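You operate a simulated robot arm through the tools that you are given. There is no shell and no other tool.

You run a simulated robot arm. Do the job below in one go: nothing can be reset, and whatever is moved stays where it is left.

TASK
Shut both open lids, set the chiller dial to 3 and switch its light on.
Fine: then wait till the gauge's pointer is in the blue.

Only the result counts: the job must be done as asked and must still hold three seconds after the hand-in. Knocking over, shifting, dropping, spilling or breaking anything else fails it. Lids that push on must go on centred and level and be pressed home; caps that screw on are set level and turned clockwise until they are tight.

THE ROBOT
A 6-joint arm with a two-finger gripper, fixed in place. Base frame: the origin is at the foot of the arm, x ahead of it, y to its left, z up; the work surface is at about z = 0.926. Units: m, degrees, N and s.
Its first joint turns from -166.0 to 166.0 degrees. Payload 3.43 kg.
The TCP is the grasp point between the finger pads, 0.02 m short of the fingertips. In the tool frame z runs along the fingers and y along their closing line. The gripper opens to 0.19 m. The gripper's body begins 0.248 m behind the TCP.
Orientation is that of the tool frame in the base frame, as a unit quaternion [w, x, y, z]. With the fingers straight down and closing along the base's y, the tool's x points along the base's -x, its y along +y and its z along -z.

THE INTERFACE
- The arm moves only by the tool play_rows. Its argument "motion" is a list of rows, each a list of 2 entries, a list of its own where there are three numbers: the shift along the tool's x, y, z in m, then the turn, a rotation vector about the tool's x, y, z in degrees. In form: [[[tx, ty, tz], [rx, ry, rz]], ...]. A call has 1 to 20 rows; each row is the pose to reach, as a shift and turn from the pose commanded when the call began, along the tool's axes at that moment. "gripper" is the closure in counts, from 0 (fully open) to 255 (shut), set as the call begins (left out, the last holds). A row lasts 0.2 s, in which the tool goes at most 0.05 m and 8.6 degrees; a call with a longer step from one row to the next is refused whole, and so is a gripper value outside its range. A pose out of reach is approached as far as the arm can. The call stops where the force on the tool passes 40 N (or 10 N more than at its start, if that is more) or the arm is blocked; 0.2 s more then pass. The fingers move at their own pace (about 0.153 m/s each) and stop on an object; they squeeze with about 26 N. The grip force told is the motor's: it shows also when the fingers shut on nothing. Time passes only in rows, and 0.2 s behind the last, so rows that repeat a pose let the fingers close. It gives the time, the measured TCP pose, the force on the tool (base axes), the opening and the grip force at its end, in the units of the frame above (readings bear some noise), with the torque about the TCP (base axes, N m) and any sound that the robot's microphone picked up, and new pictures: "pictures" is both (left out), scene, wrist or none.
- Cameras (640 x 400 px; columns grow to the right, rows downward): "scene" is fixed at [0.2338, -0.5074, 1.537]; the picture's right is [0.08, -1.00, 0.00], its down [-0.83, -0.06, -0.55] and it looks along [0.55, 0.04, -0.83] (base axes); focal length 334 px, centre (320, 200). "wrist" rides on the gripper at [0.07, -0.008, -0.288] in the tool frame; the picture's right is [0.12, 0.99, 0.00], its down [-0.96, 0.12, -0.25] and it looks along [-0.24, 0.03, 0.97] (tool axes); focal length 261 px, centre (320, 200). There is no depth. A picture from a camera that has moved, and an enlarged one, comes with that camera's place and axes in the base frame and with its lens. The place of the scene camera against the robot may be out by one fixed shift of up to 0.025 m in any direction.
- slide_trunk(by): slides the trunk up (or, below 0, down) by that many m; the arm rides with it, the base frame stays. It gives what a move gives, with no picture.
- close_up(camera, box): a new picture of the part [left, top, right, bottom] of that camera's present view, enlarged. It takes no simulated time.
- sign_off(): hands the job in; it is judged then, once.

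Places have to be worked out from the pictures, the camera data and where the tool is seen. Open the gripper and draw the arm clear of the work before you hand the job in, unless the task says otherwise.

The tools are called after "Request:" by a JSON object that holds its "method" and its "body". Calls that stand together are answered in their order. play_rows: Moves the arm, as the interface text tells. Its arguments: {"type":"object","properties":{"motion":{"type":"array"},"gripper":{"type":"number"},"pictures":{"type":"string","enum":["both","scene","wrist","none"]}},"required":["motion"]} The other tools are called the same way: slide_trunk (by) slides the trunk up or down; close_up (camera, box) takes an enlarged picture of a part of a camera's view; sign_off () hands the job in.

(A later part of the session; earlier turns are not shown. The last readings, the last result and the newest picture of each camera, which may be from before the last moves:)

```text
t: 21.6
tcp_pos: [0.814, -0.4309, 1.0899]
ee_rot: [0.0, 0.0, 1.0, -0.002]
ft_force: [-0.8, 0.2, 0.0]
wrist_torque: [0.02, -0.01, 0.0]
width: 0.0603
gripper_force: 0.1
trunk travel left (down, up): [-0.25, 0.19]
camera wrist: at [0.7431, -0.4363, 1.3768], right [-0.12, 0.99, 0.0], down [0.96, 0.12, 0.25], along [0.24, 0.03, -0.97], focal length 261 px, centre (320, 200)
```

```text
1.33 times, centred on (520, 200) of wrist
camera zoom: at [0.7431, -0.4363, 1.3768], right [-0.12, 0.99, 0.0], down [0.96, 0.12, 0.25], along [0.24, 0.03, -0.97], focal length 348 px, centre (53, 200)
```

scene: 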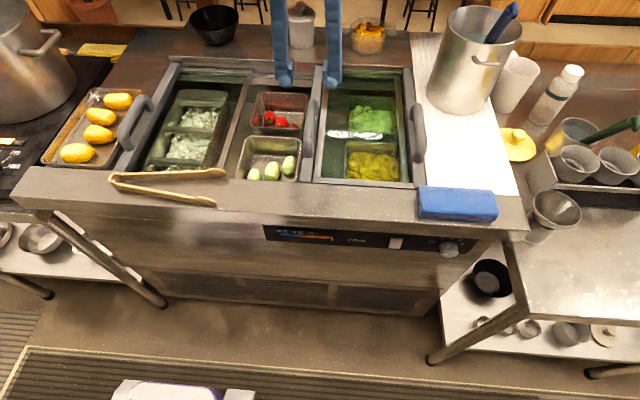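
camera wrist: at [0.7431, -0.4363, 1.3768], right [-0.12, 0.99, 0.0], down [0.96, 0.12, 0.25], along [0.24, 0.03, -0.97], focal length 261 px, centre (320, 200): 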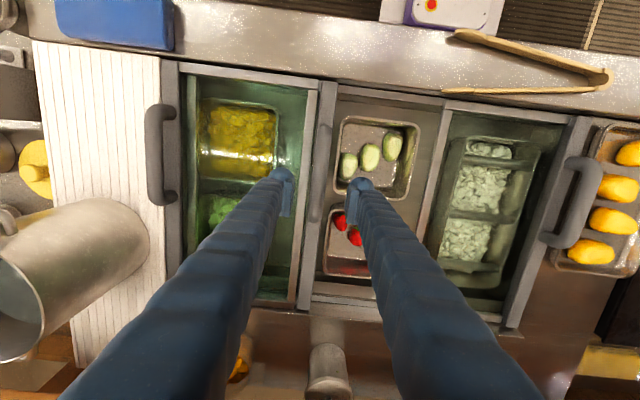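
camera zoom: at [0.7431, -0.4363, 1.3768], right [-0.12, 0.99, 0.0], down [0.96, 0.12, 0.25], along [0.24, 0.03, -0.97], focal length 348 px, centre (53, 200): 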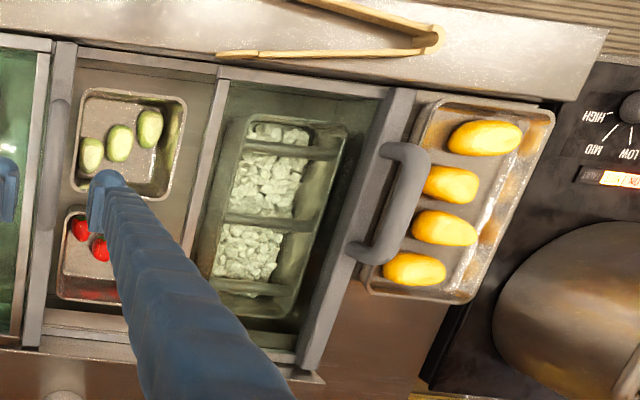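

Handle 2 is centred at y≈−0.43 between the fingers. I descend to z≈0.969 (tips ≈0.949, above lid 1's frame at ≈0.923) and close on it.

Request:
{"method": "play_rows", "body": {"motion": [[[0, 0, 0.03], [0, 0, 0]], [[0, 0, 0.06], [0, 0, 0]], [[0, 0, 0.09], [0, 0, 0]], [[0, 0, 0.11], [0, 0, 0]], [[0, 0, 0.121], [0, 0, 0]]], "gripper": 174, "pictures": "none"}}

Request:
{"method": "play_rows", "body": {"motion": [[[0, 0, 0], [0, 0, 0]], [[0, 0, 0], [0, 0, 0]], [[0, 0, 0], [0, 0, 0]], [[0, 0, 0], [0, 0, 0]]], "gripper": 255, "pictures": "wrist"}}

```text
t: 22.8
tcp_pos: [0.8118, -0.4312, 0.9692]
ee_rot: [-0.001, 0.0, 1.0, -0.001]
ft_force: [0.7, 0.7, -0.5]
wrist_torque: [0.03, 0.01, -0.03]
width: 0.0604
gripper_force: 0.0
trunk travel left (down, up): [-0.25, 0.19]
```

```text
t: 23.8
tcp_pos: [0.8107, -0.4328, 0.9689]
ee_rot: [-0.001, 0.0, 1.0, -0.002]
ft_force: [-2.6, -0.3, 0.7]
wrist_torque: [-0.01, 0.09, -0.03]
width: 0.0198
gripper_force: 45.2
trunk travel left (down, up): [-0.25, 0.19]
camera wrist: at [0.7407, -0.4382, 1.2566], right [-0.12, 0.99, 0.0], down [0.96, 0.12, 0.25], along [0.24, 0.03, -0.97], focal length 261 px, centre (320, 200)
```

wrist: 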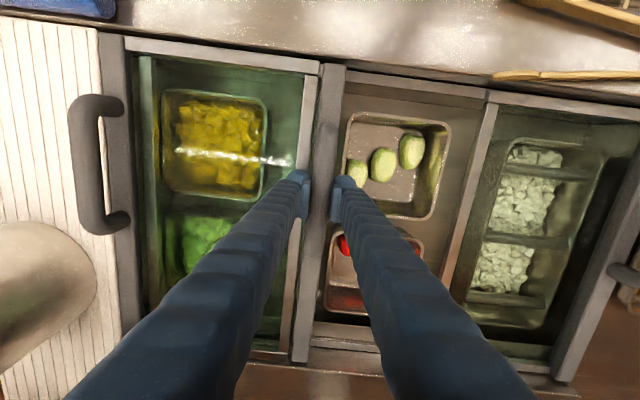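

Handle 2 is gripped. I slide lid 2 about 0.12 m toward +y, stopping before the tongs' tip (y≈−0.26) to check its clearance.

Request:
{"method": "play_rows", "body": {"motion": [[[0, 0.01, 0], [0, 0, 0]], [[0, 0.025, 0], [0, 0, 0]], [[0, 0.04, 0], [0, 0, 0]], [[0, 0.055, 0], [0, 0, 0]], [[0, 0.07, 0], [0, 0, 0]], [[0, 0.085, 0], [0, 0, 0]], [[0, 0.1, 0], [0, 0, 0]], [[0, 0.112, 0], [0, 0, 0]], [[0, 0.12, 0], [0, 0, 0]]], "pictures": "both"}}

Request:
{"method": "close_up", "body": {"camera": "wrist", "box": [290, 20, 450, 120]}}

```text
t: 25.8
tcp_pos: [0.8113, -0.3144, 0.9695]
ee_rot: [0.001, -0.001, 1.0, -0.003]
ft_force: [16.2, -2.2, 4.2]
wrist_torque: [-0.25, -0.44, 0.0]
width: 0.0197
gripper_force: 44.9
trunk travel left (down, up): [-0.25, 0.19]
camera wrist: at [0.74, -0.3191, 1.2564], right [-0.12, 0.99, 0.0], down [0.96, 0.12, 0.25], along [0.25, 0.03, -0.97], focal length 261 px, centre (320, 200)
```

scene: 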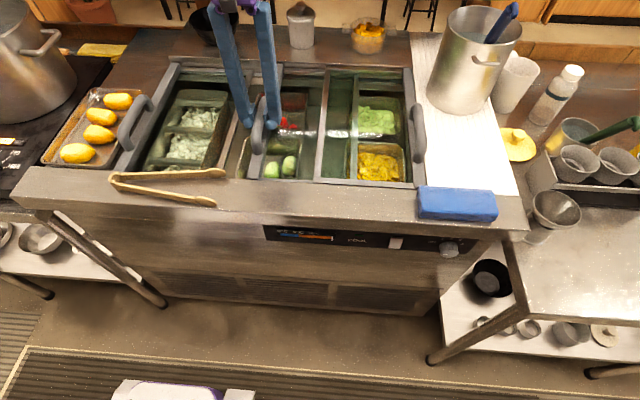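
wrist: 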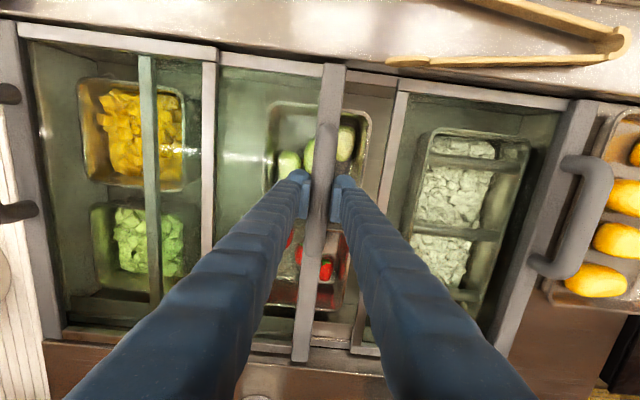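

```text
4.00 times, centred on (370, 70) of wrist
camera zoom: at [0.74, -0.3191, 1.2564], right [-0.12, 0.99, 0.0], down [0.96, 0.12, 0.25], along [0.25, 0.03, -0.97], focal length 1043 px, centre (120, 720)
```

zoom: 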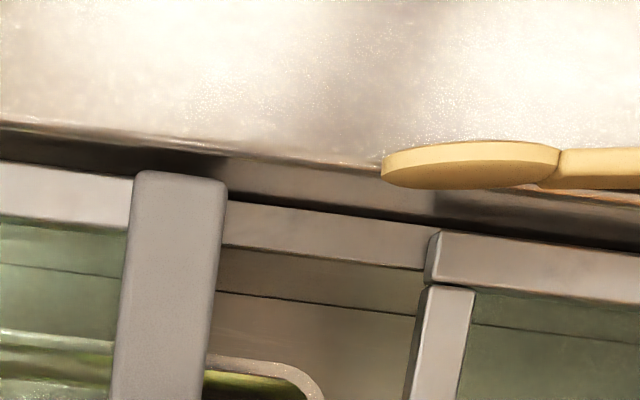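

Lid 2's bar end clears the tongs in the same manner as lid 3's. I continue slowly to where the lid should be shut (handle about y≈−0.23), watching for a stop.

Request:
{"method": "play_rows", "body": {"motion": [[[0, 0.01, 0], [0, 0, 0]], [[0, 0.02, 0], [0, 0, 0]], [[0, 0.03, 0], [0, 0, 0]], [[0, 0.04, 0], [0, 0, 0]], [[0, 0.05, 0], [0, 0, 0]]], "pictures": "both"}}

Request:
{"method": "close_up", "body": {"camera": "wrist", "box": [250, 0, 410, 100]}}

Request:
{"method": "close_up", "body": {"camera": "wrist", "box": [0, 0, 400, 400]}}

```text
t: 26.9
tcp_pos: [0.8112, -0.263, 0.9688]
ee_rot: [0.001, 0.0, 1.0, -0.001]
ft_force: [17.1, -2.1, 18.7]
wrist_torque: [-0.1, 0.3, -0.05]
width: 0.0195
gripper_force: 44.6
trunk travel left (down, up): [-0.25, 0.19]
camera wrist: at [0.74, -0.2687, 1.2563], right [-0.12, 0.99, 0.0], down [0.96, 0.12, 0.25], along [0.25, 0.03, -0.97], focal length 261 px, centre (320, 200)
```

scene: 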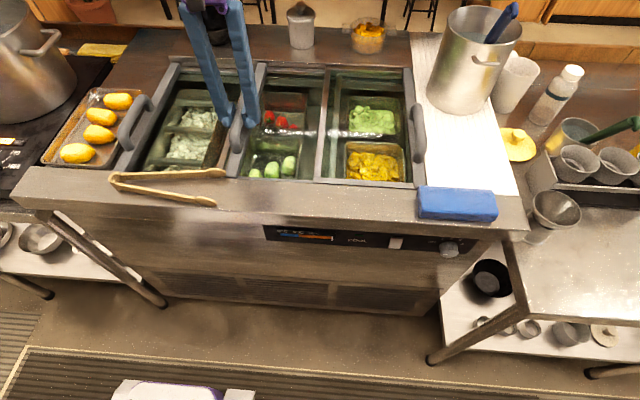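
wrist: 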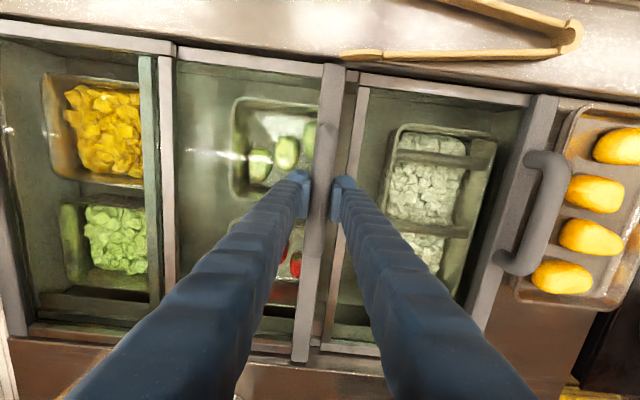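

```text
4.00 times, centred on (330, 50) of wrist
camera zoom: at [0.74, -0.2687, 1.2563], right [-0.12, 0.99, 0.0], down [0.96, 0.12, 0.25], along [0.25, 0.03, -0.97], focal length 1043 px, centre (280, 800)
```

zoom: 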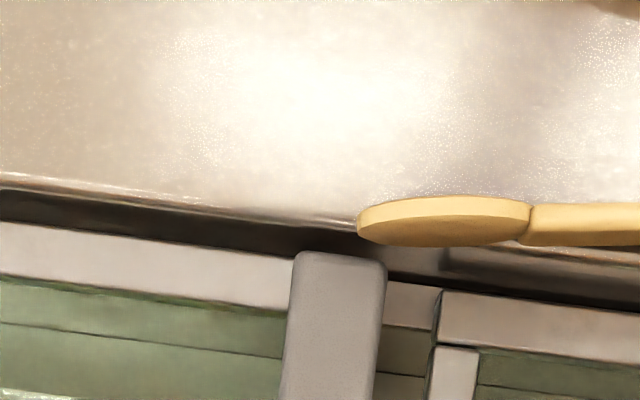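

```text
1.00 times, centred on (200, 200) of wrist (not enlarged: the box is as wide or as high as the picture)
camera zoom: at [0.74, -0.2687, 1.2563], right [-0.12, 0.99, 0.0], down [0.96, 0.12, 0.25], along [0.25, 0.03, -0.97], focal length 261 px, centre (440, 200)
```

zoom: 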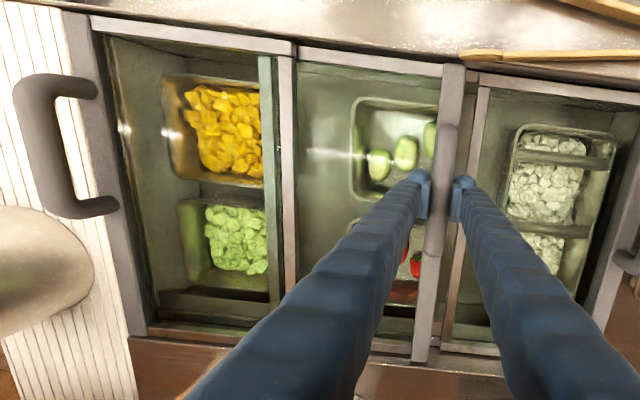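

Clearance at the tongs remains. Lid 2's right frame is just next to lid 1's left frame, so about 3 cm more; I proceed in 5 mm steps, letting a stop halt it.

Request:
{"method": "play_rows", "body": {"motion": [[[0, 0.005, 0], [0, 0, 0]], [[0, 0.01, 0], [0, 0, 0]], [[0, 0.015, 0], [0, 0, 0]], [[0, 0.02, 0], [0, 0, 0]], [[0, 0.025, 0], [0, 0, 0]], [[0, 0.03, 0], [0, 0, 0]]], "pictures": "both"}}

Request:
{"method": "close_up", "body": {"camera": "wrist", "box": [230, 0, 390, 100]}}

Request:
{"method": "close_up", "body": {"camera": "wrist", "box": [60, 20, 260, 345]}}

```text
t: 28.4
tcp_pos: [0.8107, -0.2307, 0.9692]
ee_rot: [0.001, 0.0, 1.0, -0.002]
ft_force: [19.2, 2.9, 26.0]
wrist_torque: [0.01, -0.27, -0.05]
width: 0.0193
gripper_force: 45.0
trunk travel left (down, up): [-0.25, 0.19]
camera wrist: at [0.7396, -0.2375, 1.256], right [-0.12, 0.99, 0.0], down [0.96, 0.12, 0.25], along [0.25, 0.03, -0.97], focal length 261 px, centre (320, 200)
```

scene: 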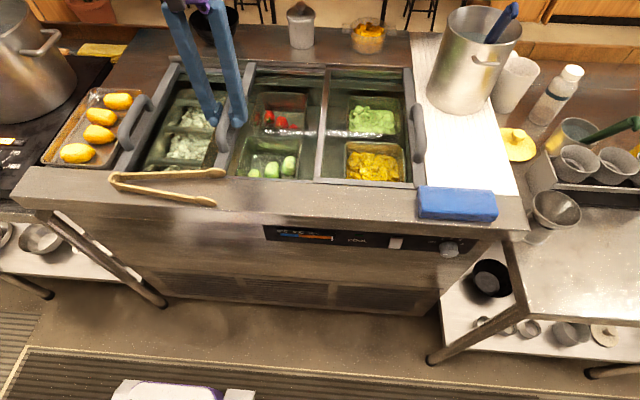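
wrist: 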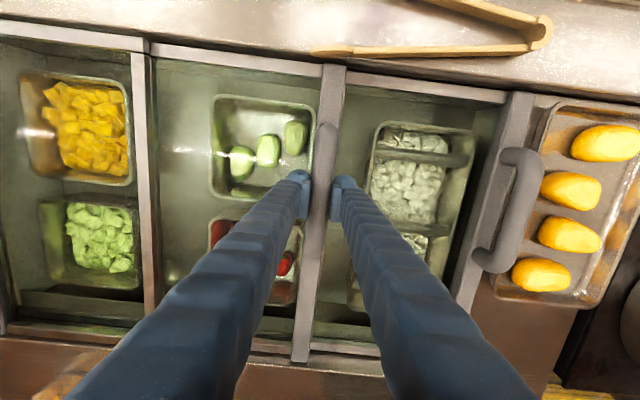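

```text
4.00 times, centred on (310, 50) of wrist
camera zoom: at [0.7396, -0.2375, 1.256], right [-0.12, 0.99, 0.0], down [0.96, 0.12, 0.25], along [0.25, 0.03, -0.97], focal length 1043 px, centre (360, 800)
```

zoom: 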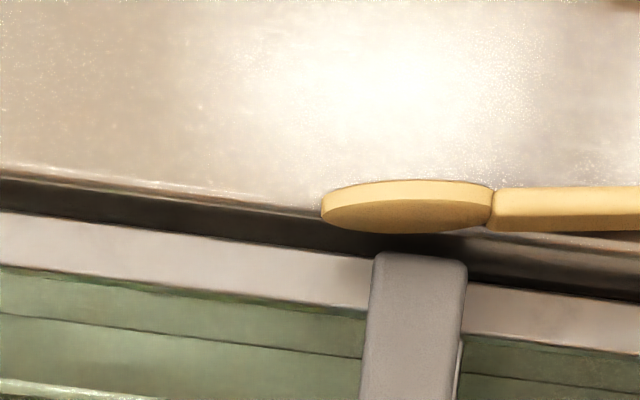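

```text
1.23 times, centred on (160, 182) of wrist
camera zoom: at [0.7396, -0.2375, 1.256], right [-0.12, 0.99, 0.0], down [0.96, 0.12, 0.25], along [0.25, 0.03, -0.97], focal length 321 px, centre (517, 222)
```

zoom: 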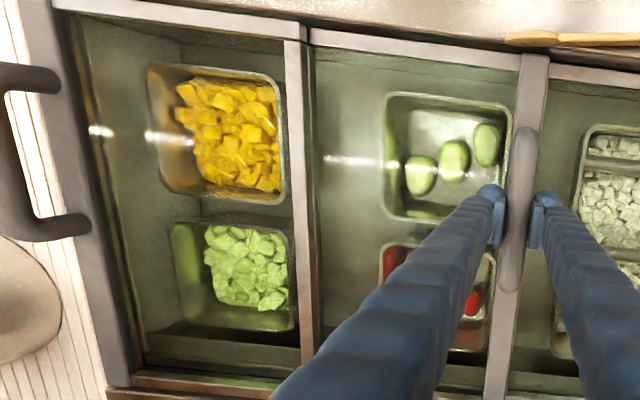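

Lid 2 nearly covers the middle bay, with no stop felt yet but vertical constraint force (≈26 N) building up. I loosen the fingers slightly to relax and check where the bar and frames sit.

Request:
{"method": "play_rows", "body": {"motion": [[[0, 0, 0], [0, 0, 0]], [[0, 0, 0], [0, 0, 0]], [[0, 0, 0], [0, 0, 0]]], "gripper": 213, "pictures": "wrist"}}

Request:
{"method": "close_up", "body": {"camera": "scene", "box": [200, 50, 440, 200]}}

```text
t: 29.1
tcp_pos: [0.8097, -0.2325, 0.967]
ee_rot: [-0.001, 0.0, 1.0, 0.0]
ft_force: [0.8, -0.9, -0.6]
wrist_torque: [0.01, -0.02, 0.03]
width: 0.0313
gripper_force: 0.0
trunk travel left (down, up): [-0.25, 0.19]
camera wrist: at [0.7392, -0.2387, 1.2549], right [-0.12, 0.99, 0.0], down [0.96, 0.12, 0.25], along [0.24, 0.03, -0.97], focal length 261 px, centre (320, 200)
```

wrist: 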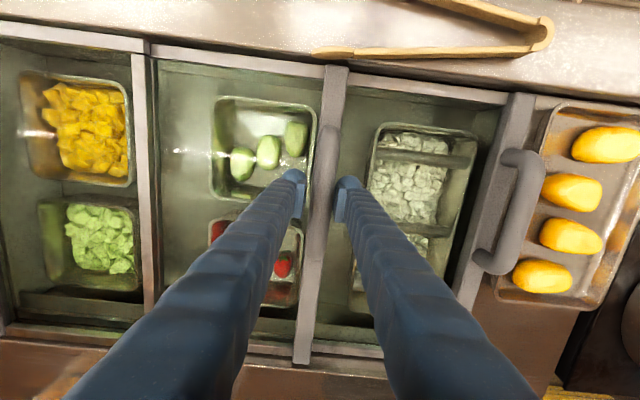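

```text
2.67 times, centred on (320, 125) of scene
camera zoom: at [0.2338, -0.5074, 1.537], right [0.08, -1.0, 0.0], down [-0.83, -0.06, -0.55], along [0.55, 0.04, -0.83], focal length 890 px, centre (320, 400)
```

zoom: 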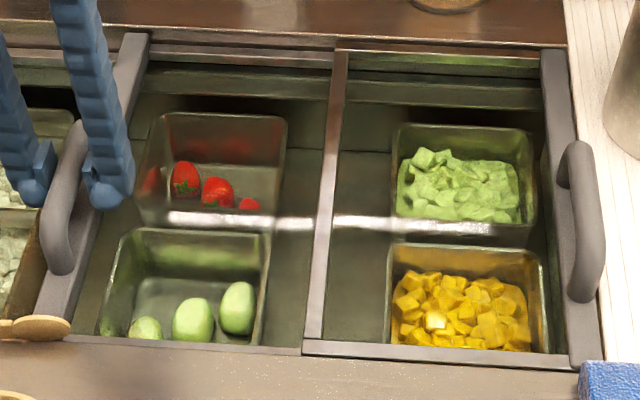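

The forces relaxed, and lid 2's right frame is hidden right under lid 1's left frame. I nudge gently in 2 mm steps with the loose fingers to see whether its own end stop is right here.

Request:
{"method": "play_rows", "body": {"motion": [[[0, 0.004, 0], [0, 0, 0]], [[0, 0.006, 0], [0, 0, 0]], [[0, 0.008, 0], [0, 0, 0]], [[0, 0.01, 0], [0, 0, 0]], [[0, 0.012, 0], [0, 0, 0]], [[0, 0.014, 0], [0, 0, 0]]], "pictures": "wrist"}}

```text
t: 30.6
tcp_pos: [0.8102, -0.2199, 0.9675]
ee_rot: [-0.001, 0.0, 1.0, -0.001]
ft_force: [-1.1, -13.9, -2.0]
wrist_torque: [0.07, 0.06, -0.03]
width: 0.0388
gripper_force: 6.7
trunk travel left (down, up): [-0.25, 0.19]
camera wrist: at [0.74, -0.2261, 1.2553], right [-0.12, 0.99, 0.0], down [0.96, 0.12, 0.25], along [0.25, 0.03, -0.97], focal length 261 px, centre (320, 200)
```

wrist: 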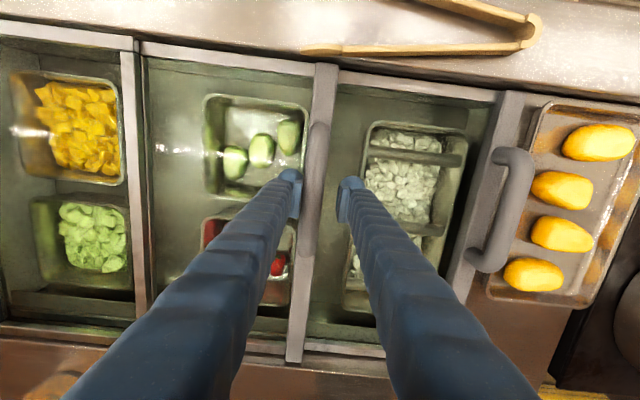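

The lid resists with ~14 N while its handle stays at y≈−0.229, so the end stop seems to be right here. I re-centre, grip and press once firmly toward +y to make sure it is fully home.

Request:
{"method": "play_rows", "body": {"motion": [[[0, -0.005, 0], [0, 0, 0]], [[0, -0.01, 0], [0, 0, 0]], [[0, -0.01, 0], [0, 0, 0]]], "gripper": 213, "pictures": "none"}}

Request:
{"method": "play_rows", "body": {"motion": [[[0, 0, 0], [0, 0, 0]], [[0, 0, 0], [0, 0, 0]], [[0, 0, 0], [0, 0, 0]], [[0, 0.002, 0], [0, 0, 0]], [[0, 0.004, 0], [0, 0, 0]], [[0, 0.006, 0], [0, 0, 0]], [[0, 0.008, 0], [0, 0, 0]]], "gripper": 255, "pictures": "wrist"}}

```text
t: 31.4
tcp_pos: [0.8108, -0.2296, 0.9681]
ee_rot: [0.0, 0.0, 1.0, -0.002]
ft_force: [0.0, -0.9, 0.3]
wrist_torque: [0.03, 0.01, 0.02]
width: 0.0312
gripper_force: 0.1
trunk travel left (down, up): [-0.25, 0.19]
```

```text
t: 32.8
tcp_pos: [0.8104, -0.2298, 0.9697]
ee_rot: [-0.002, -0.001, 1.0, -0.004]
ft_force: [2.7, -9.9, -9.0]
wrist_torque: [-0.23, 0.29, 0.23]
width: 0.0196
gripper_force: 45.3
trunk travel left (down, up): [-0.25, 0.19]
stopped in row 7: the force on the tool passed its limit at 43 N (the readings are from after the stop); the commanded pose is now the measured one
camera wrist: at [0.74, -0.2339, 1.2553], right [-0.12, 0.99, -0.01], down [0.96, 0.12, 0.25], along [0.24, 0.02, -0.97], focal length 261 px, centre (320, 200)
```

wrist: 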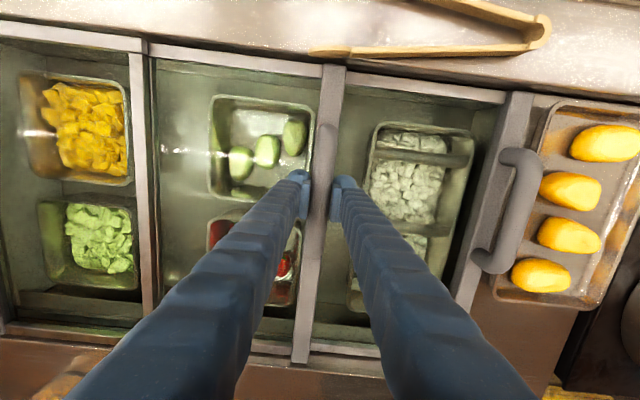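

Lid 2 is against its stop (43 N) with handle at y≈−0.23, matching the computed shut position. I release and rise straight up.

Request:
{"method": "play_rows", "body": {"motion": [[[0, 0, 0], [0, 0, 0]], [[0, 0, 0], [0, 0, 0]], [[0, 0, 0], [0, 0, 0]], [[0, 0, -0.02], [0, 0, 0]], [[0, 0, -0.05], [0, 0, 0]], [[0, 0, -0.09], [0, 0, 0]], [[0, 0, -0.13], [0, 0, 0]], [[0, 0, -0.17], [0, 0, 0]]], "gripper": 210, "pictures": "both"}}

Request:
{"method": "close_up", "body": {"camera": "scene", "box": [100, 40, 440, 240]}}

Request:
{"method": "close_up", "body": {"camera": "scene", "box": [255, 220, 385, 260]}}

```text
t: 34.6
tcp_pos: [0.806, -0.2261, 1.1399]
ee_rot: [0.0, 0.0, 1.0, -0.004]
ft_force: [0.2, -0.2, 0.7]
wrist_torque: [0.03, -0.02, 0.02]
width: 0.0334
gripper_force: 0.1
trunk travel left (down, up): [-0.25, 0.19]
camera wrist: at [0.7347, -0.2314, 1.4273], right [-0.12, 0.99, -0.01], down [0.96, 0.12, 0.25], along [0.25, 0.02, -0.97], focal length 261 px, centre (320, 200)
```

scene: 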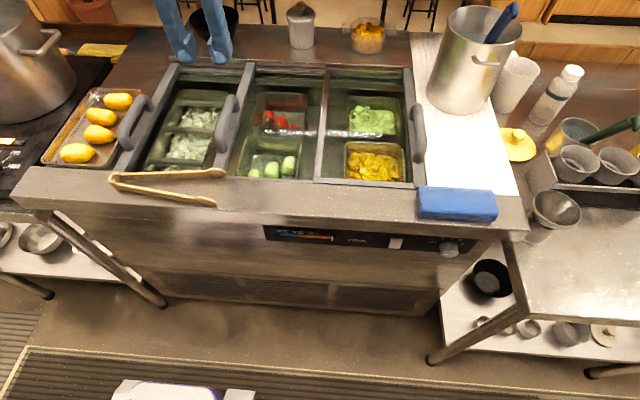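
wrist: 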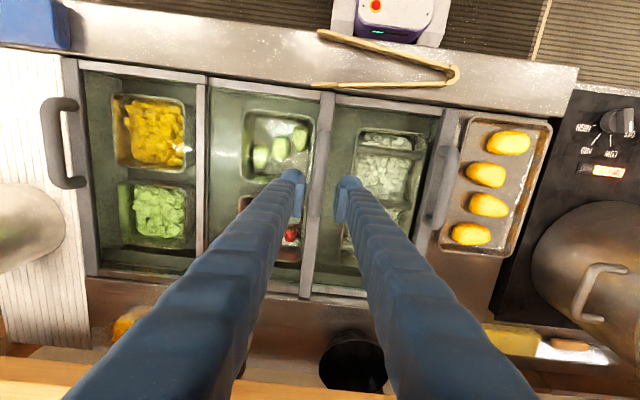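

```text
1.88 times, centred on (270, 140) of scene
camera zoom: at [0.2338, -0.5074, 1.537], right [0.08, -1.0, 0.0], down [-0.83, -0.06, -0.55], along [0.55, 0.04, -0.83], focal length 628 px, centre (414, 313)
```

zoom: 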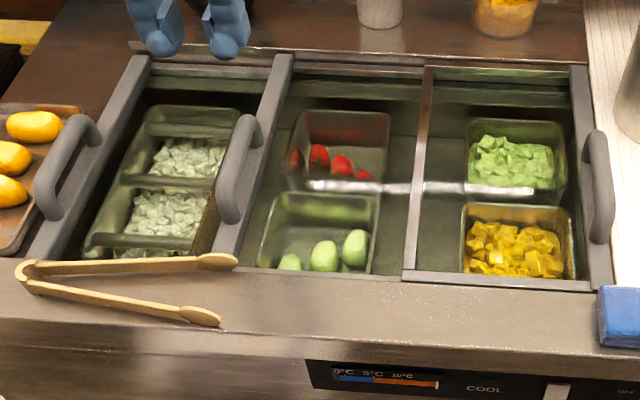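

```text
4.92 times, centred on (320, 240) of scene
camera zoom: at [0.2338, -0.5074, 1.537], right [0.08, -1.0, 0.0], down [-0.83, -0.06, -0.55], along [0.55, 0.04, -0.83], focal length 1643 px, centre (320, 3)
```

zoom: 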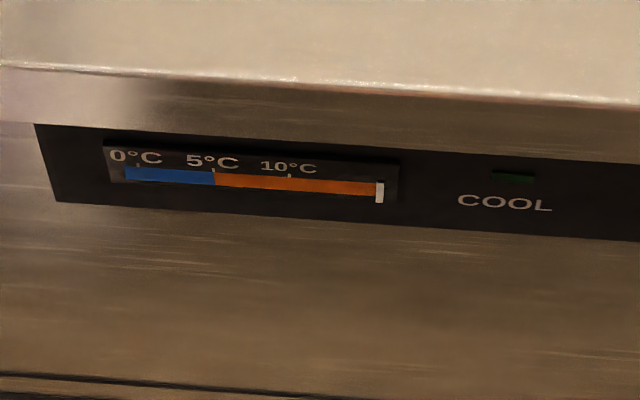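

Both lids are shut, the tongs unmoved; the gauge is at its warm end with the dial off. I now bring the hand back toward the front-right, at height, before tilting it to look at the panel.

Request:
{"method": "play_rows", "body": {"motion": [[[0.02, -0.024, 0], [0, 0, 0]], [[0.05, -0.058, 0], [0, 0, 0]], [[0.08, -0.092, 0], [0, 0, 0]], [[0.11, -0.126, 0], [0, 0, 0]], [[0.14, -0.16, 0], [0, 0, 0]], [[0.17, -0.194, 0], [0, 0, 0]], [[0.2, -0.228, 0], [0, 0, 0]], [[0.23, -0.262, 0], [0, 0, 0]], [[0.26, -0.296, 0], [0, 0, 0]], [[0.29, -0.33, 0], [0, 0, 0]], [[0.31, -0.36, 0], [0, 0, 0]], [[0.33, -0.38, 0], [0, 0, 0]]], "pictures": "none"}}

Request:
{"method": "play_rows", "body": {"motion": [[[0.01, -0.01, 0.015], [0, -7.5, 0]], [[0.02, -0.02, 0.03], [0, -15, 0]], [[0.03, -0.03, 0.05], [0, -22.5, 0]], [[0.04, -0.04, 0.075], [0, -30, 0]], [[0.05, -0.05, 0.1], [0, -37.5, 0]], [[0.06, -0.06, 0.13], [0, -45, 0]], [[0.06, -0.06, 0.16], [0, -45, 0]]], "pictures": "both"}}

```text
t: 37.2
tcp_pos: [0.4776, -0.6091, 1.1412]
ee_rot: [-0.001, 0.0, 1.0, -0.003]
ft_force: [0.4, -0.5, -0.1]
wrist_torque: [0.04, -0.05, 0.01]
width: 0.0331
gripper_force: 0.0
trunk travel left (down, up): [-0.25, 0.19]
```

```text
t: 38.8
tcp_pos: [0.4169, -0.6682, 0.9839]
ee_rot: [0.383, -0.002, 0.924, -0.002]
ft_force: [-0.2, -0.4, 0.0]
wrist_torque: [0.04, -0.06, 0.09]
width: 0.0334
gripper_force: 0.0
trunk travel left (down, up): [-0.25, 0.19]
camera wrist: at [0.1634, -0.6738, 1.1361], right [-0.08, 0.99, -0.09], down [0.5, 0.12, 0.86], along [0.86, 0.03, -0.51], focal length 261 px, centre (320, 200)
```

scene: 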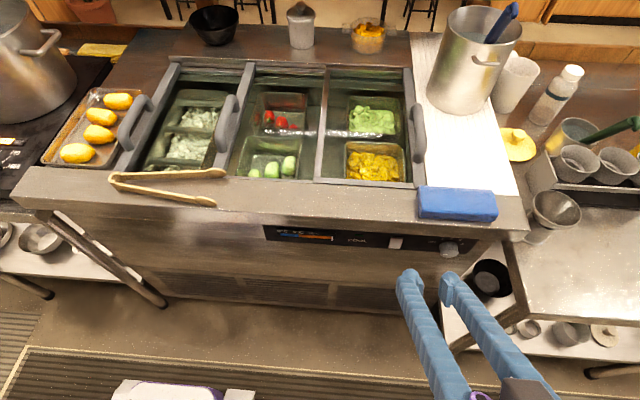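
wrist: 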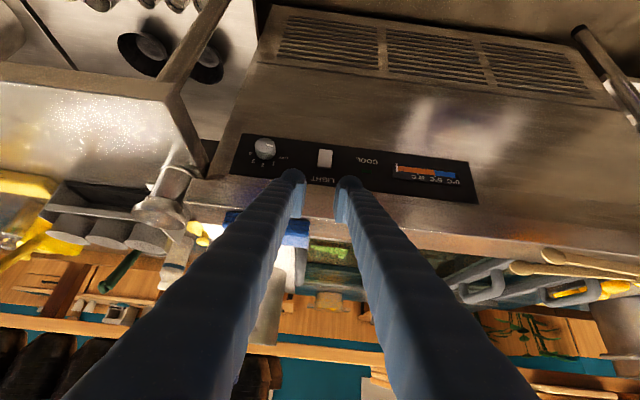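

The whole panel is now in view (upside down), with "LIGHT" by the rocker. I enlarge it.

Request:
{"method": "close_up", "body": {"camera": "wrist", "box": [220, 125, 380, 225]}}

Request:
{"method": "close_up", "body": {"camera": "wrist", "box": [230, 125, 310, 175]}}

Request:
{"method": "close_up", "body": {"camera": "wrist", "box": [330, 130, 490, 230]}}

```text
4.00 times, centred on (300, 175) of wrist
camera zoom: at [0.1634, -0.6738, 1.1361], right [-0.08, 0.99, -0.09], down [0.5, 0.12, 0.86], along [0.86, 0.03, -0.51], focal length 1043 px, centre (400, 300)
```

zoom: 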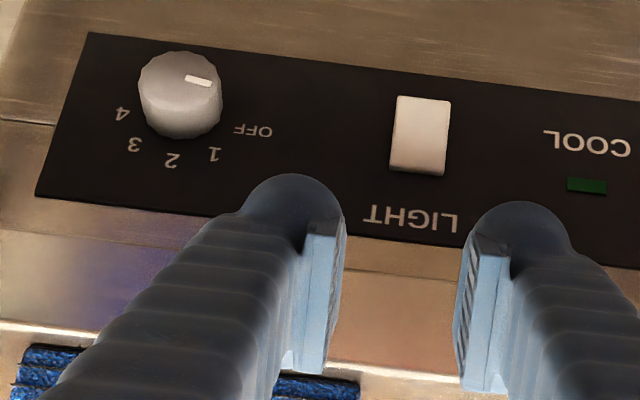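

```text
8.00 times, centred on (270, 150) of wrist
camera zoom: at [0.1634, -0.6738, 1.1361], right [-0.08, 0.99, -0.09], down [0.5, 0.12, 0.86], along [0.86, 0.03, -0.51], focal length 2085 px, centre (720, 600)
```

zoom: 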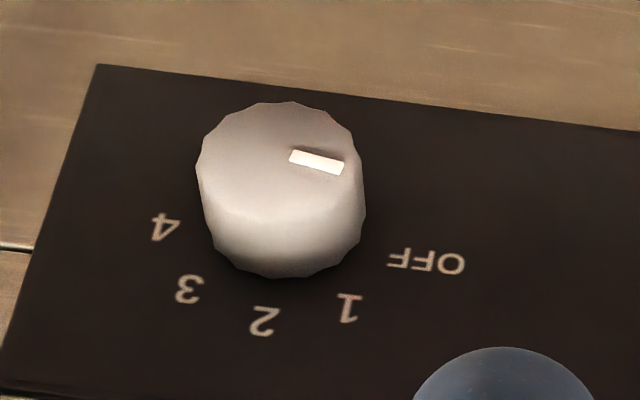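

```text
4.00 times, centred on (410, 180) of wrist
camera zoom: at [0.1634, -0.6738, 1.1361], right [-0.08, 0.99, -0.09], down [0.5, 0.12, 0.86], along [0.86, 0.03, -0.51], focal length 1043 px, centre (-40, 280)
```

zoom: 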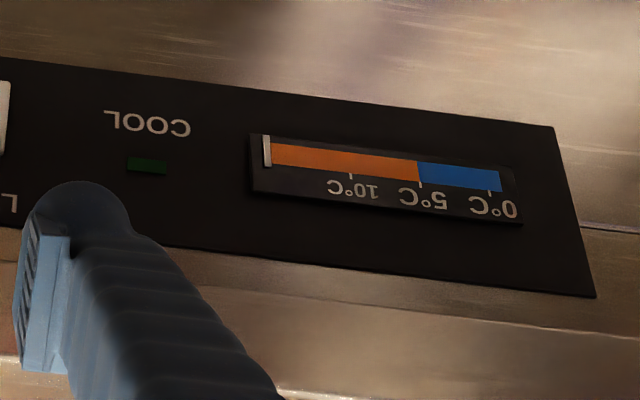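

From this view (panel plane x≈0.575) I place the dial axis at about (y −0.777, z 0.800), knob front x≈0.546, ~38 mm across, pointer on OFF; labels are 45° apart, so "3" is +135° clockwise. The light rocker is near (y −0.657, z 0.793). I bring the tool level in front of the dial to get a second, squarer view.

Request:
{"method": "play_rows", "body": {"motion": [[[0.01, -0.01, 0.0], [0, -6.5, 0]], [[0.03, -0.027, 0.02], [0, -13, 0]], [[0.05, -0.044, 0.045], [0, -19.5, 0]], [[0.07, -0.061, 0.07], [0, -26, 0]], [[0.09, -0.078, 0.09], [0, -32.5, 0]], [[0.11, -0.095, 0.11], [0, -39, 0]], [[0.128, -0.108, 0.125], [0, -45, 0]]], "gripper": 174, "pictures": "both"}}

```text
t: 40.4
tcp_pos: [0.4181, -0.7757, 0.8049]
ee_rot: [0.708, -0.003, 0.706, -0.004]
ft_force: [0.0, 0.1, 0.5]
wrist_torque: [0.01, 0.21, 0.07]
width: 0.0603
gripper_force: 0.0
trunk travel left (down, up): [-0.25, 0.19]
camera wrist: at [0.1299, -0.7831, 0.7325], right [0.0, 0.99, -0.13], down [-0.25, 0.12, 0.96], along [0.97, 0.03, 0.25], focal length 261 px, centre (320, 200)
```

scene: 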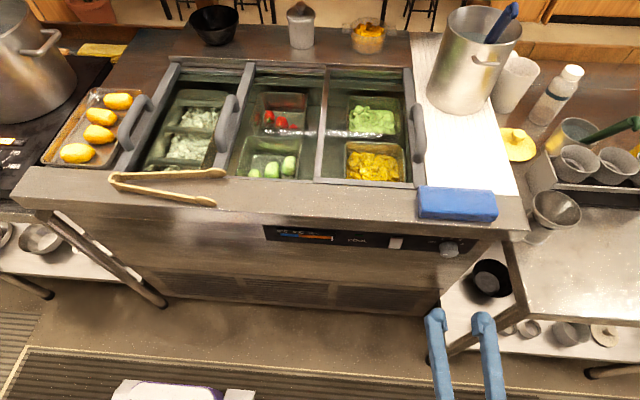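
wrist: 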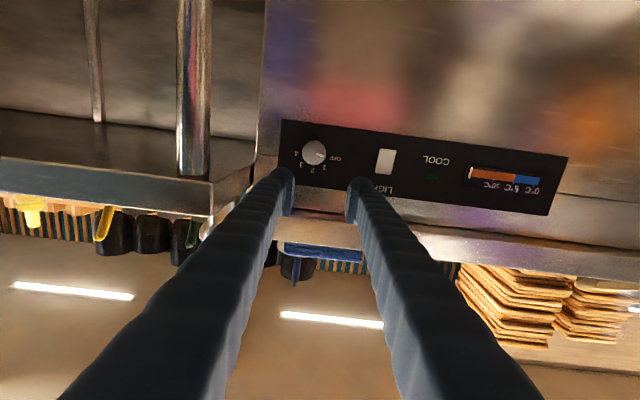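

The level pose is reachable. I enlarge the dial and rocker in this view to triangulate them.

Request:
{"method": "close_up", "body": {"camera": "wrist", "box": [270, 120, 350, 170]}}

Request:
{"method": "close_up", "body": {"camera": "wrist", "box": [350, 130, 430, 180]}}

Request:
{"method": "close_up", "body": {"camera": "wrist", "box": [260, 110, 420, 210]}}

```text
8.00 times, centred on (310, 145) of wrist
camera zoom: at [0.1299, -0.7831, 0.7325], right [0.0, 0.99, -0.13], down [-0.25, 0.12, 0.96], along [0.97, 0.03, 0.25], focal length 2085 px, centre (400, 640)
```

zoom: 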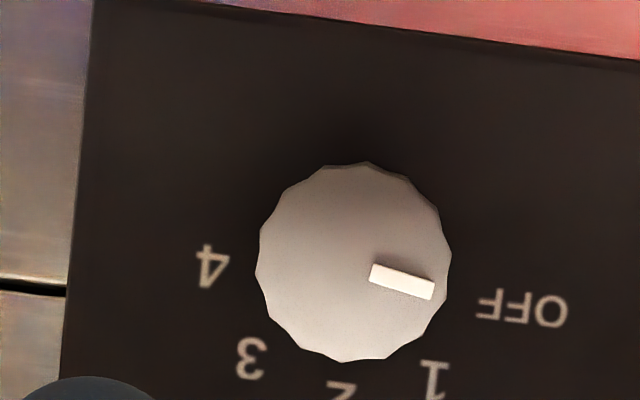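

```text
8.00 times, centred on (390, 155) of wrist
camera zoom: at [0.1299, -0.7831, 0.7325], right [0.0, 0.99, -0.13], down [-0.25, 0.12, 0.96], along [0.97, 0.03, 0.25], focal length 2085 px, centre (-240, 560)
```

zoom: 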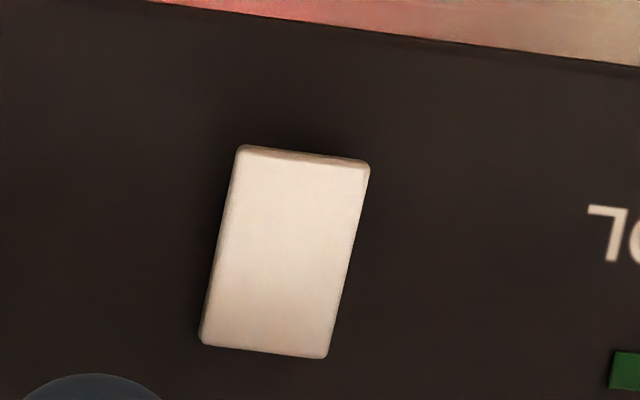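

```text
4.00 times, centred on (340, 160) of wrist
camera zoom: at [0.1299, -0.7831, 0.7325], right [0.0, 0.99, -0.13], down [-0.25, 0.12, 0.96], along [0.97, 0.03, 0.25], focal length 1043 px, centre (240, 360)
```

zoom: 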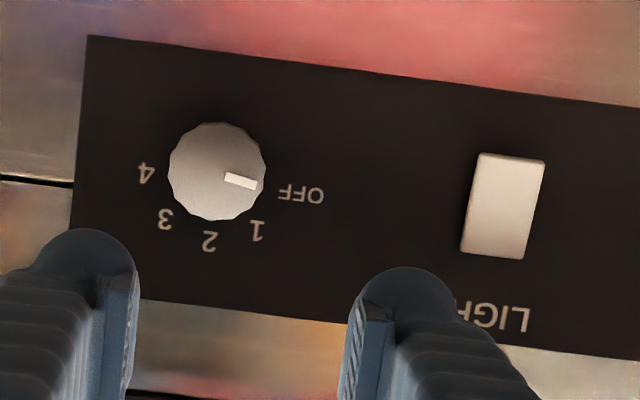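

Triangulating the two views: the panel is recessed at x≈0.611; the knob's front is at x≈0.586, centre y≈−0.788, z≈0.765, about 42 mm across; labels are ~40° apart (OFF −80°, 3 at +40°), so about +120° is needed. I pre-roll the wrist −60° in front of the knob with a 70 mm opening, to have room for the turn.

Request:
{"method": "play_rows", "body": {"motion": [[[0.01, -0.003, 0.01], [0, 0, -7.5]], [[0.02, -0.006, 0.02], [0, 0, -15]], [[0.03, -0.009, 0.03], [0, 0, -22.5]], [[0.04, -0.0125, 0.04], [0, 0, -30]], [[0.04, -0.0125, 0.05], [0, 0, -37.5]], [[0.04, -0.0125, 0.06], [0, 0, -45]], [[0.04, -0.0125, 0.07], [0, 0, -52.5]], [[0.04, -0.0125, 0.08], [0, 0, -60]]], "gripper": 161, "pictures": "both"}}

Request:
{"method": "close_up", "body": {"camera": "wrist", "box": [240, 120, 400, 220]}}

```text
t: 42.0
tcp_pos: [0.4855, -0.8566, 0.7656]
ee_rot: [0.638, -0.312, 0.642, -0.288]
ft_force: [-4.7, 14.6, -18.6]
wrist_torque: [0.22, 0.09, 0.03]
width: 0.0575
gripper_force: 0.1
out of reach, approached as far as the arm can: row 3, 4, 5, 6, 7, 8
trunk travel left (down, up): [-0.25, 0.19]
stopped in row 8: the force on the tool passed its limit at 49 N (the readings are from after the stop); the commanded pose is now the measured one
camera wrist: at [0.1987, -0.9232, 0.7304], right [-0.03, 0.54, -0.84], down [-0.26, 0.81, 0.53], along [0.96, 0.23, 0.12], focal length 261 px, centre (320, 200)
```

scene: 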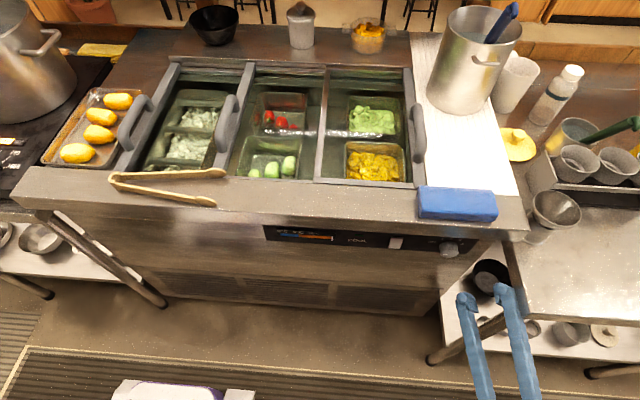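
wrist: 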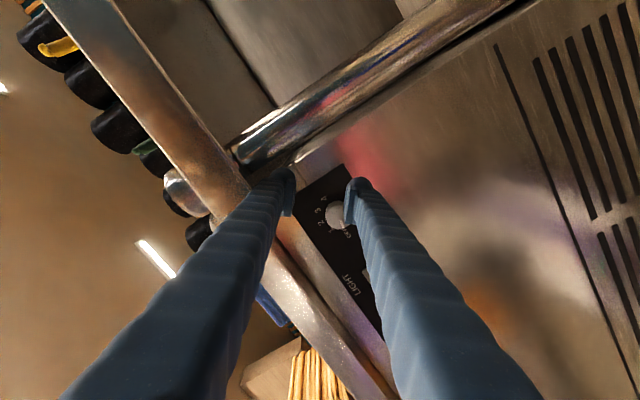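

```text
4.00 times, centred on (320, 170) of wrist
camera zoom: at [0.1987, -0.9232, 0.7304], right [-0.03, 0.54, -0.84], down [-0.26, 0.81, 0.53], along [0.96, 0.23, 0.12], focal length 1043 px, centre (320, 320)
```

zoom: 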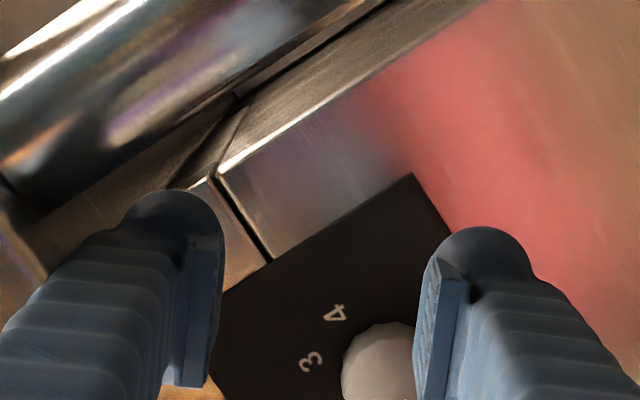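

The arm ran out of reach while rolling that way, drifted to y≈−0.857 and a finger touched the side table's frame (49 N); nothing in the scene appears shifted. I back out carefully (+y, −x, slightly down) and undo the roll.

Request:
{"method": "play_rows", "body": {"motion": [[[-0.0091, 0.0208, -0.0092], [0, 0, 0]], [[-0.0169, 0.0279, -0.029], [0, 0, 0]], [[-0.0312, 0.0274, -0.0538], [0, 0, 7.5]], [[-0.0492, 0.0297, -0.0635], [0, 0, 15]], [[-0.0672, 0.0316, -0.0633], [0, 0, 22.5]], [[-0.0812, 0.0304, -0.0632], [0, 0, 30]], [[-0.0812, 0.0304, -0.0632], [0, 0, 37.5]], [[-0.0812, 0.0304, -0.0632], [0, 0, 45]], [[-0.0812, 0.0304, -0.0632], [0, 0, 50]]], "pictures": "both"}}

Request:
{"method": "close_up", "body": {"camera": "scene", "box": [400, 0, 640, 400]}}

```text
t: 42.7
tcp_pos: [0.4604, -0.8548, 0.7695]
ee_rot: [0.642, -0.31, 0.645, -0.275]
ft_force: [-13.3, 16.6, -22.2]
wrist_torque: [0.37, -0.21, -0.31]
width: 0.055
gripper_force: 0.1
out of reach, approached as far as the arm can: row 1, 2, 3
trunk travel left (down, up): [-0.25, 0.19]
stopped in row 3: the force on the tool passed its limit at 62 N (the readings are from after the stop); the commanded pose is now the measured one
camera wrist: at [0.174, -0.9246, 0.7349], right [-0.05, 0.56, -0.83], down [-0.27, 0.79, 0.55], along [0.96, 0.25, 0.12], focal length 261 px, centre (320, 200)
```

scene: 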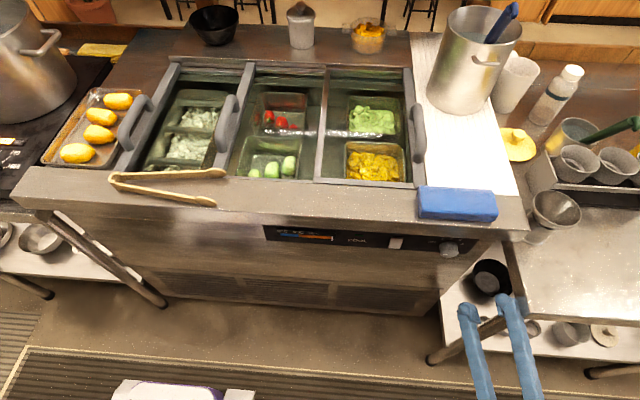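
wrist: 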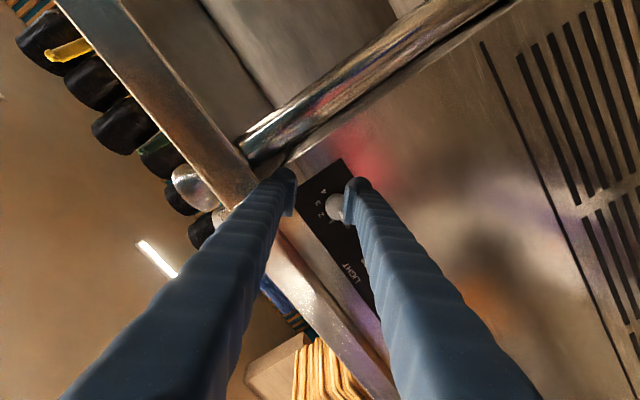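

```text
1.00 times, centred on (520, 200) of scene (not enlarged: the box is as wide or as high as the picture)
camera zoom: at [0.2338, -0.5074, 1.537], right [0.08, -1.0, 0.0], down [-0.83, -0.06, -0.55], along [0.55, 0.04, -0.83], focal length 334 px, centre (120, 200)
```

zoom: 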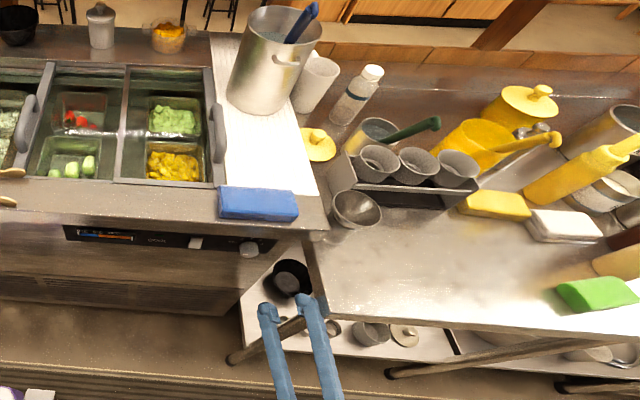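

A finger is still wedged under the side table's frame by its leg. I withdraw straight back (−x) with a slight downward relief and only a little un-rolling, until it is free.

Request:
{"method": "play_rows", "body": {"motion": [[[0.0009, 0.0049, -0.0118], [0, 0, 0]], [[0.0019, 0.0097, -0.0236], [0, 0, 0]], [[0.0002, 0.0116, -0.0356], [0, 0, 1.5]], [[-0.0015, 0.0135, -0.0475], [0, 0, 3]], [[-0.0032, 0.0154, -0.0595], [0, 0, 4.5]], [[-0.0049, 0.0173, -0.0714], [0, 0, 6]], [[-0.0066, 0.0192, -0.0833], [0, 0, 8]], [[-0.0083, 0.0211, -0.095], [0, 0, 10]]], "pictures": "both"}}

```text
t: 43.2
tcp_pos: [0.4505, -0.8525, 0.7687]
ee_rot: [0.642, -0.313, 0.646, -0.271]
ft_force: [-1.4, 14.4, -17.0]
wrist_torque: [0.31, -0.28, -0.04]
width: 0.0581
gripper_force: 0.2
out of reach, approached as far as the arm can: row 1, 2
trunk travel left (down, up): [-0.25, 0.19]
stopped in row 2: the force on the tool passed its limit at 45 N (the readings are from after the stop); the commanded pose is now the measured one
camera wrist: at [0.1648, -0.9245, 0.7365], right [-0.06, 0.56, -0.82], down [-0.27, 0.79, 0.56], along [0.96, 0.26, 0.11], focal length 261 px, centre (320, 200)
```

scene: 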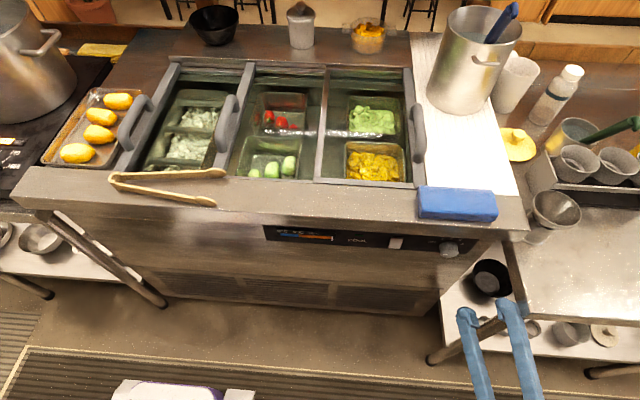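
wrist: 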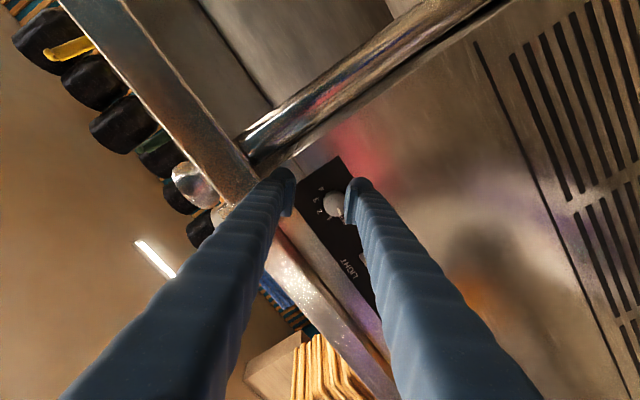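

The contacting finger lies on the upper-right side; closing the gripper pulls it away along the contact direction. I close the fingers with no arm motion.

Request:
{"method": "play_rows", "body": {"motion": [[[0, 0, 0], [0, 0, 0]], [[0, 0, 0], [0, 0, 0]], [[0, 0, 0], [0, 0, 0]]], "gripper": 255, "pictures": "both"}}

```text
t: 44.0
tcp_pos: [0.4493, -0.8556, 0.7745]
ee_rot: [0.641, -0.313, 0.645, -0.273]
ft_force: [-0.5, 0.2, 0.4]
wrist_torque: [0.03, 0.02, 0.01]
width: 0.0
gripper_force: 25.8
trunk travel left (down, up): [-0.25, 0.19]
camera wrist: at [0.1631, -0.9264, 0.7404], right [-0.05, 0.56, -0.83], down [-0.27, 0.79, 0.55], along [0.96, 0.25, 0.11], focal length 261 px, centre (320, 200)
```

scene: 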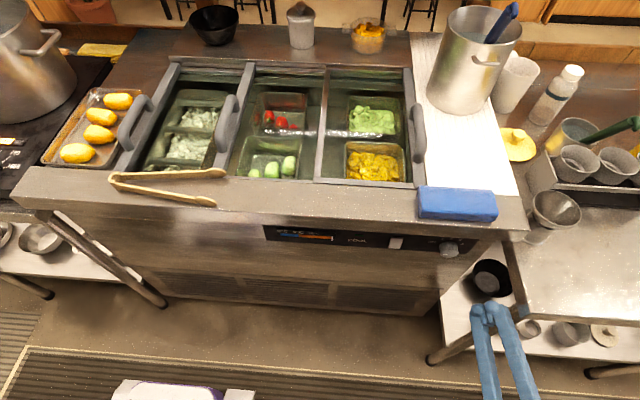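
wrist: 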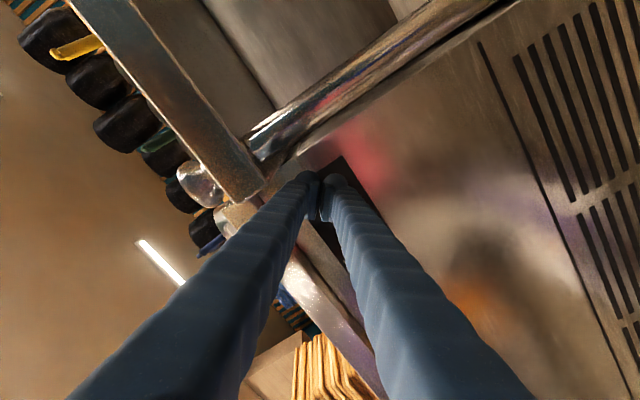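

Contact is gone (force ≈0). I now back away from the table and roll back toward 0° in small steps.

Request:
{"method": "play_rows", "body": {"motion": [[[-0.0003, 0.0007, -0.015], [0, 0, 5]], [[-0.0043, 0.0047, -0.0298], [0, 0, 11]], [[-0.0121, 0.0119, -0.0443], [0, 0, 18]], [[-0.0267, 0.0182, -0.0487], [0, 0, 25]], [[-0.0451, 0.0276, -0.0479], [0, 0, 32]], [[-0.0634, 0.037, -0.0473], [0, 0, 39]], [[-0.0742, 0.0397, -0.0469], [0, 0, 46]], [[-0.0742, 0.0397, -0.0469], [0, 0, 50]]], "pictures": "both"}}

```text
t: 45.8
tcp_pos: [0.3975, -0.8444, 0.7766]
ee_rot: [0.699, -0.019, 0.714, 0.033]
ft_force: [-0.2, -0.7, -0.2]
wrist_torque: [0.05, -0.01, -0.01]
width: 0.0003
gripper_force: 26.2
out of reach, approached as far as the arm can: row 2, 3, 4, 5, 6, 7, 8
trunk travel left (down, up): [-0.25, 0.19]
camera wrist: at [0.1098, -0.8715, 0.7122], right [-0.08, 0.99, -0.1], down [-0.23, 0.08, 0.97], along [0.97, 0.1, 0.23], focal length 261 px, centre (320, 200)
```

scene: 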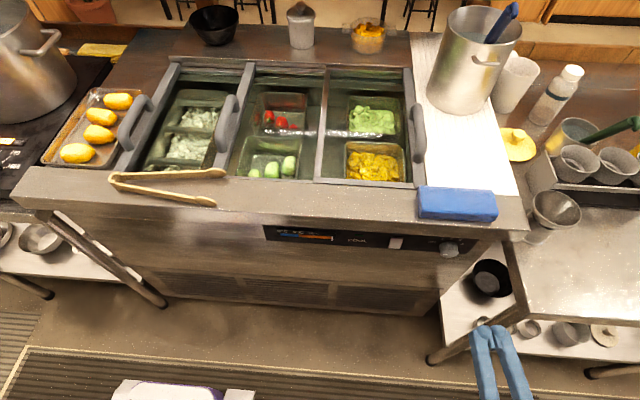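
wrist: 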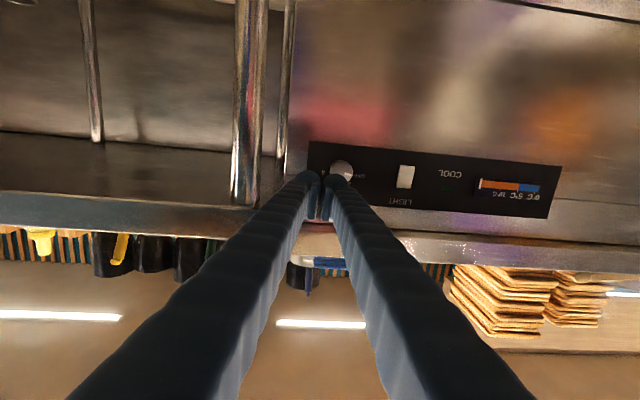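

Even unrolled the arm can't come closer at this low height, so the shoulder is too high for a level tool here. I first raise the hand by 0.2 m, and will then lower the trunk.

Request:
{"method": "play_rows", "body": {"motion": [[[-0.03, 0, 0], [0, 0, 0]], [[-0.06, 0, 0], [0, 0, 0]], [[-0.09, 0.0, 0], [0, 0, 0]], [[-0.12, 0.0, 0], [0, 0, 0]], [[-0.15, 0.0, 0], [0, 0, 0]], [[-0.18, 0.0, 0], [0, 0, 0]], [[-0.21, 0.0, 0], [0, 0, 0]]], "pictures": "wrist"}}

```text
t: 47.4
tcp_pos: [0.397, -0.8546, 0.7769]
ee_rot: [0.699, -0.011, 0.714, 0.023]
ft_force: [0.2, 0.2, -0.5]
wrist_torque: [0.02, -0.04, -0.01]
width: 0.0001
gripper_force: 26.0
out of reach, approached as far as the arm can: row 1, 2, 3, 4, 5, 6, 7
trunk travel left (down, up): [-0.25, 0.19]
camera wrist: at [0.1086, -0.8745, 0.7123], right [-0.05, 0.99, -0.1], down [-0.23, 0.09, 0.97], along [0.97, 0.07, 0.23], focal length 261 px, centre (320, 200)
```

wrist: 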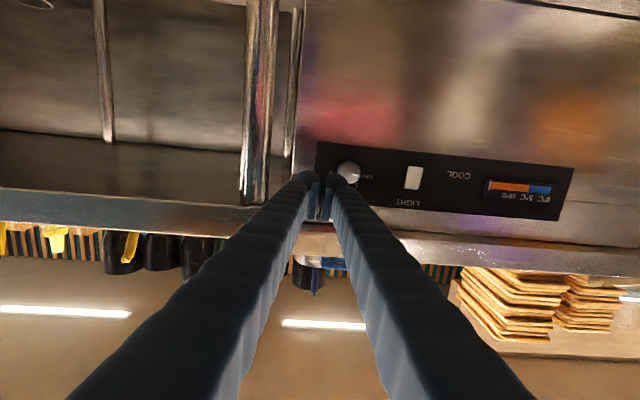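

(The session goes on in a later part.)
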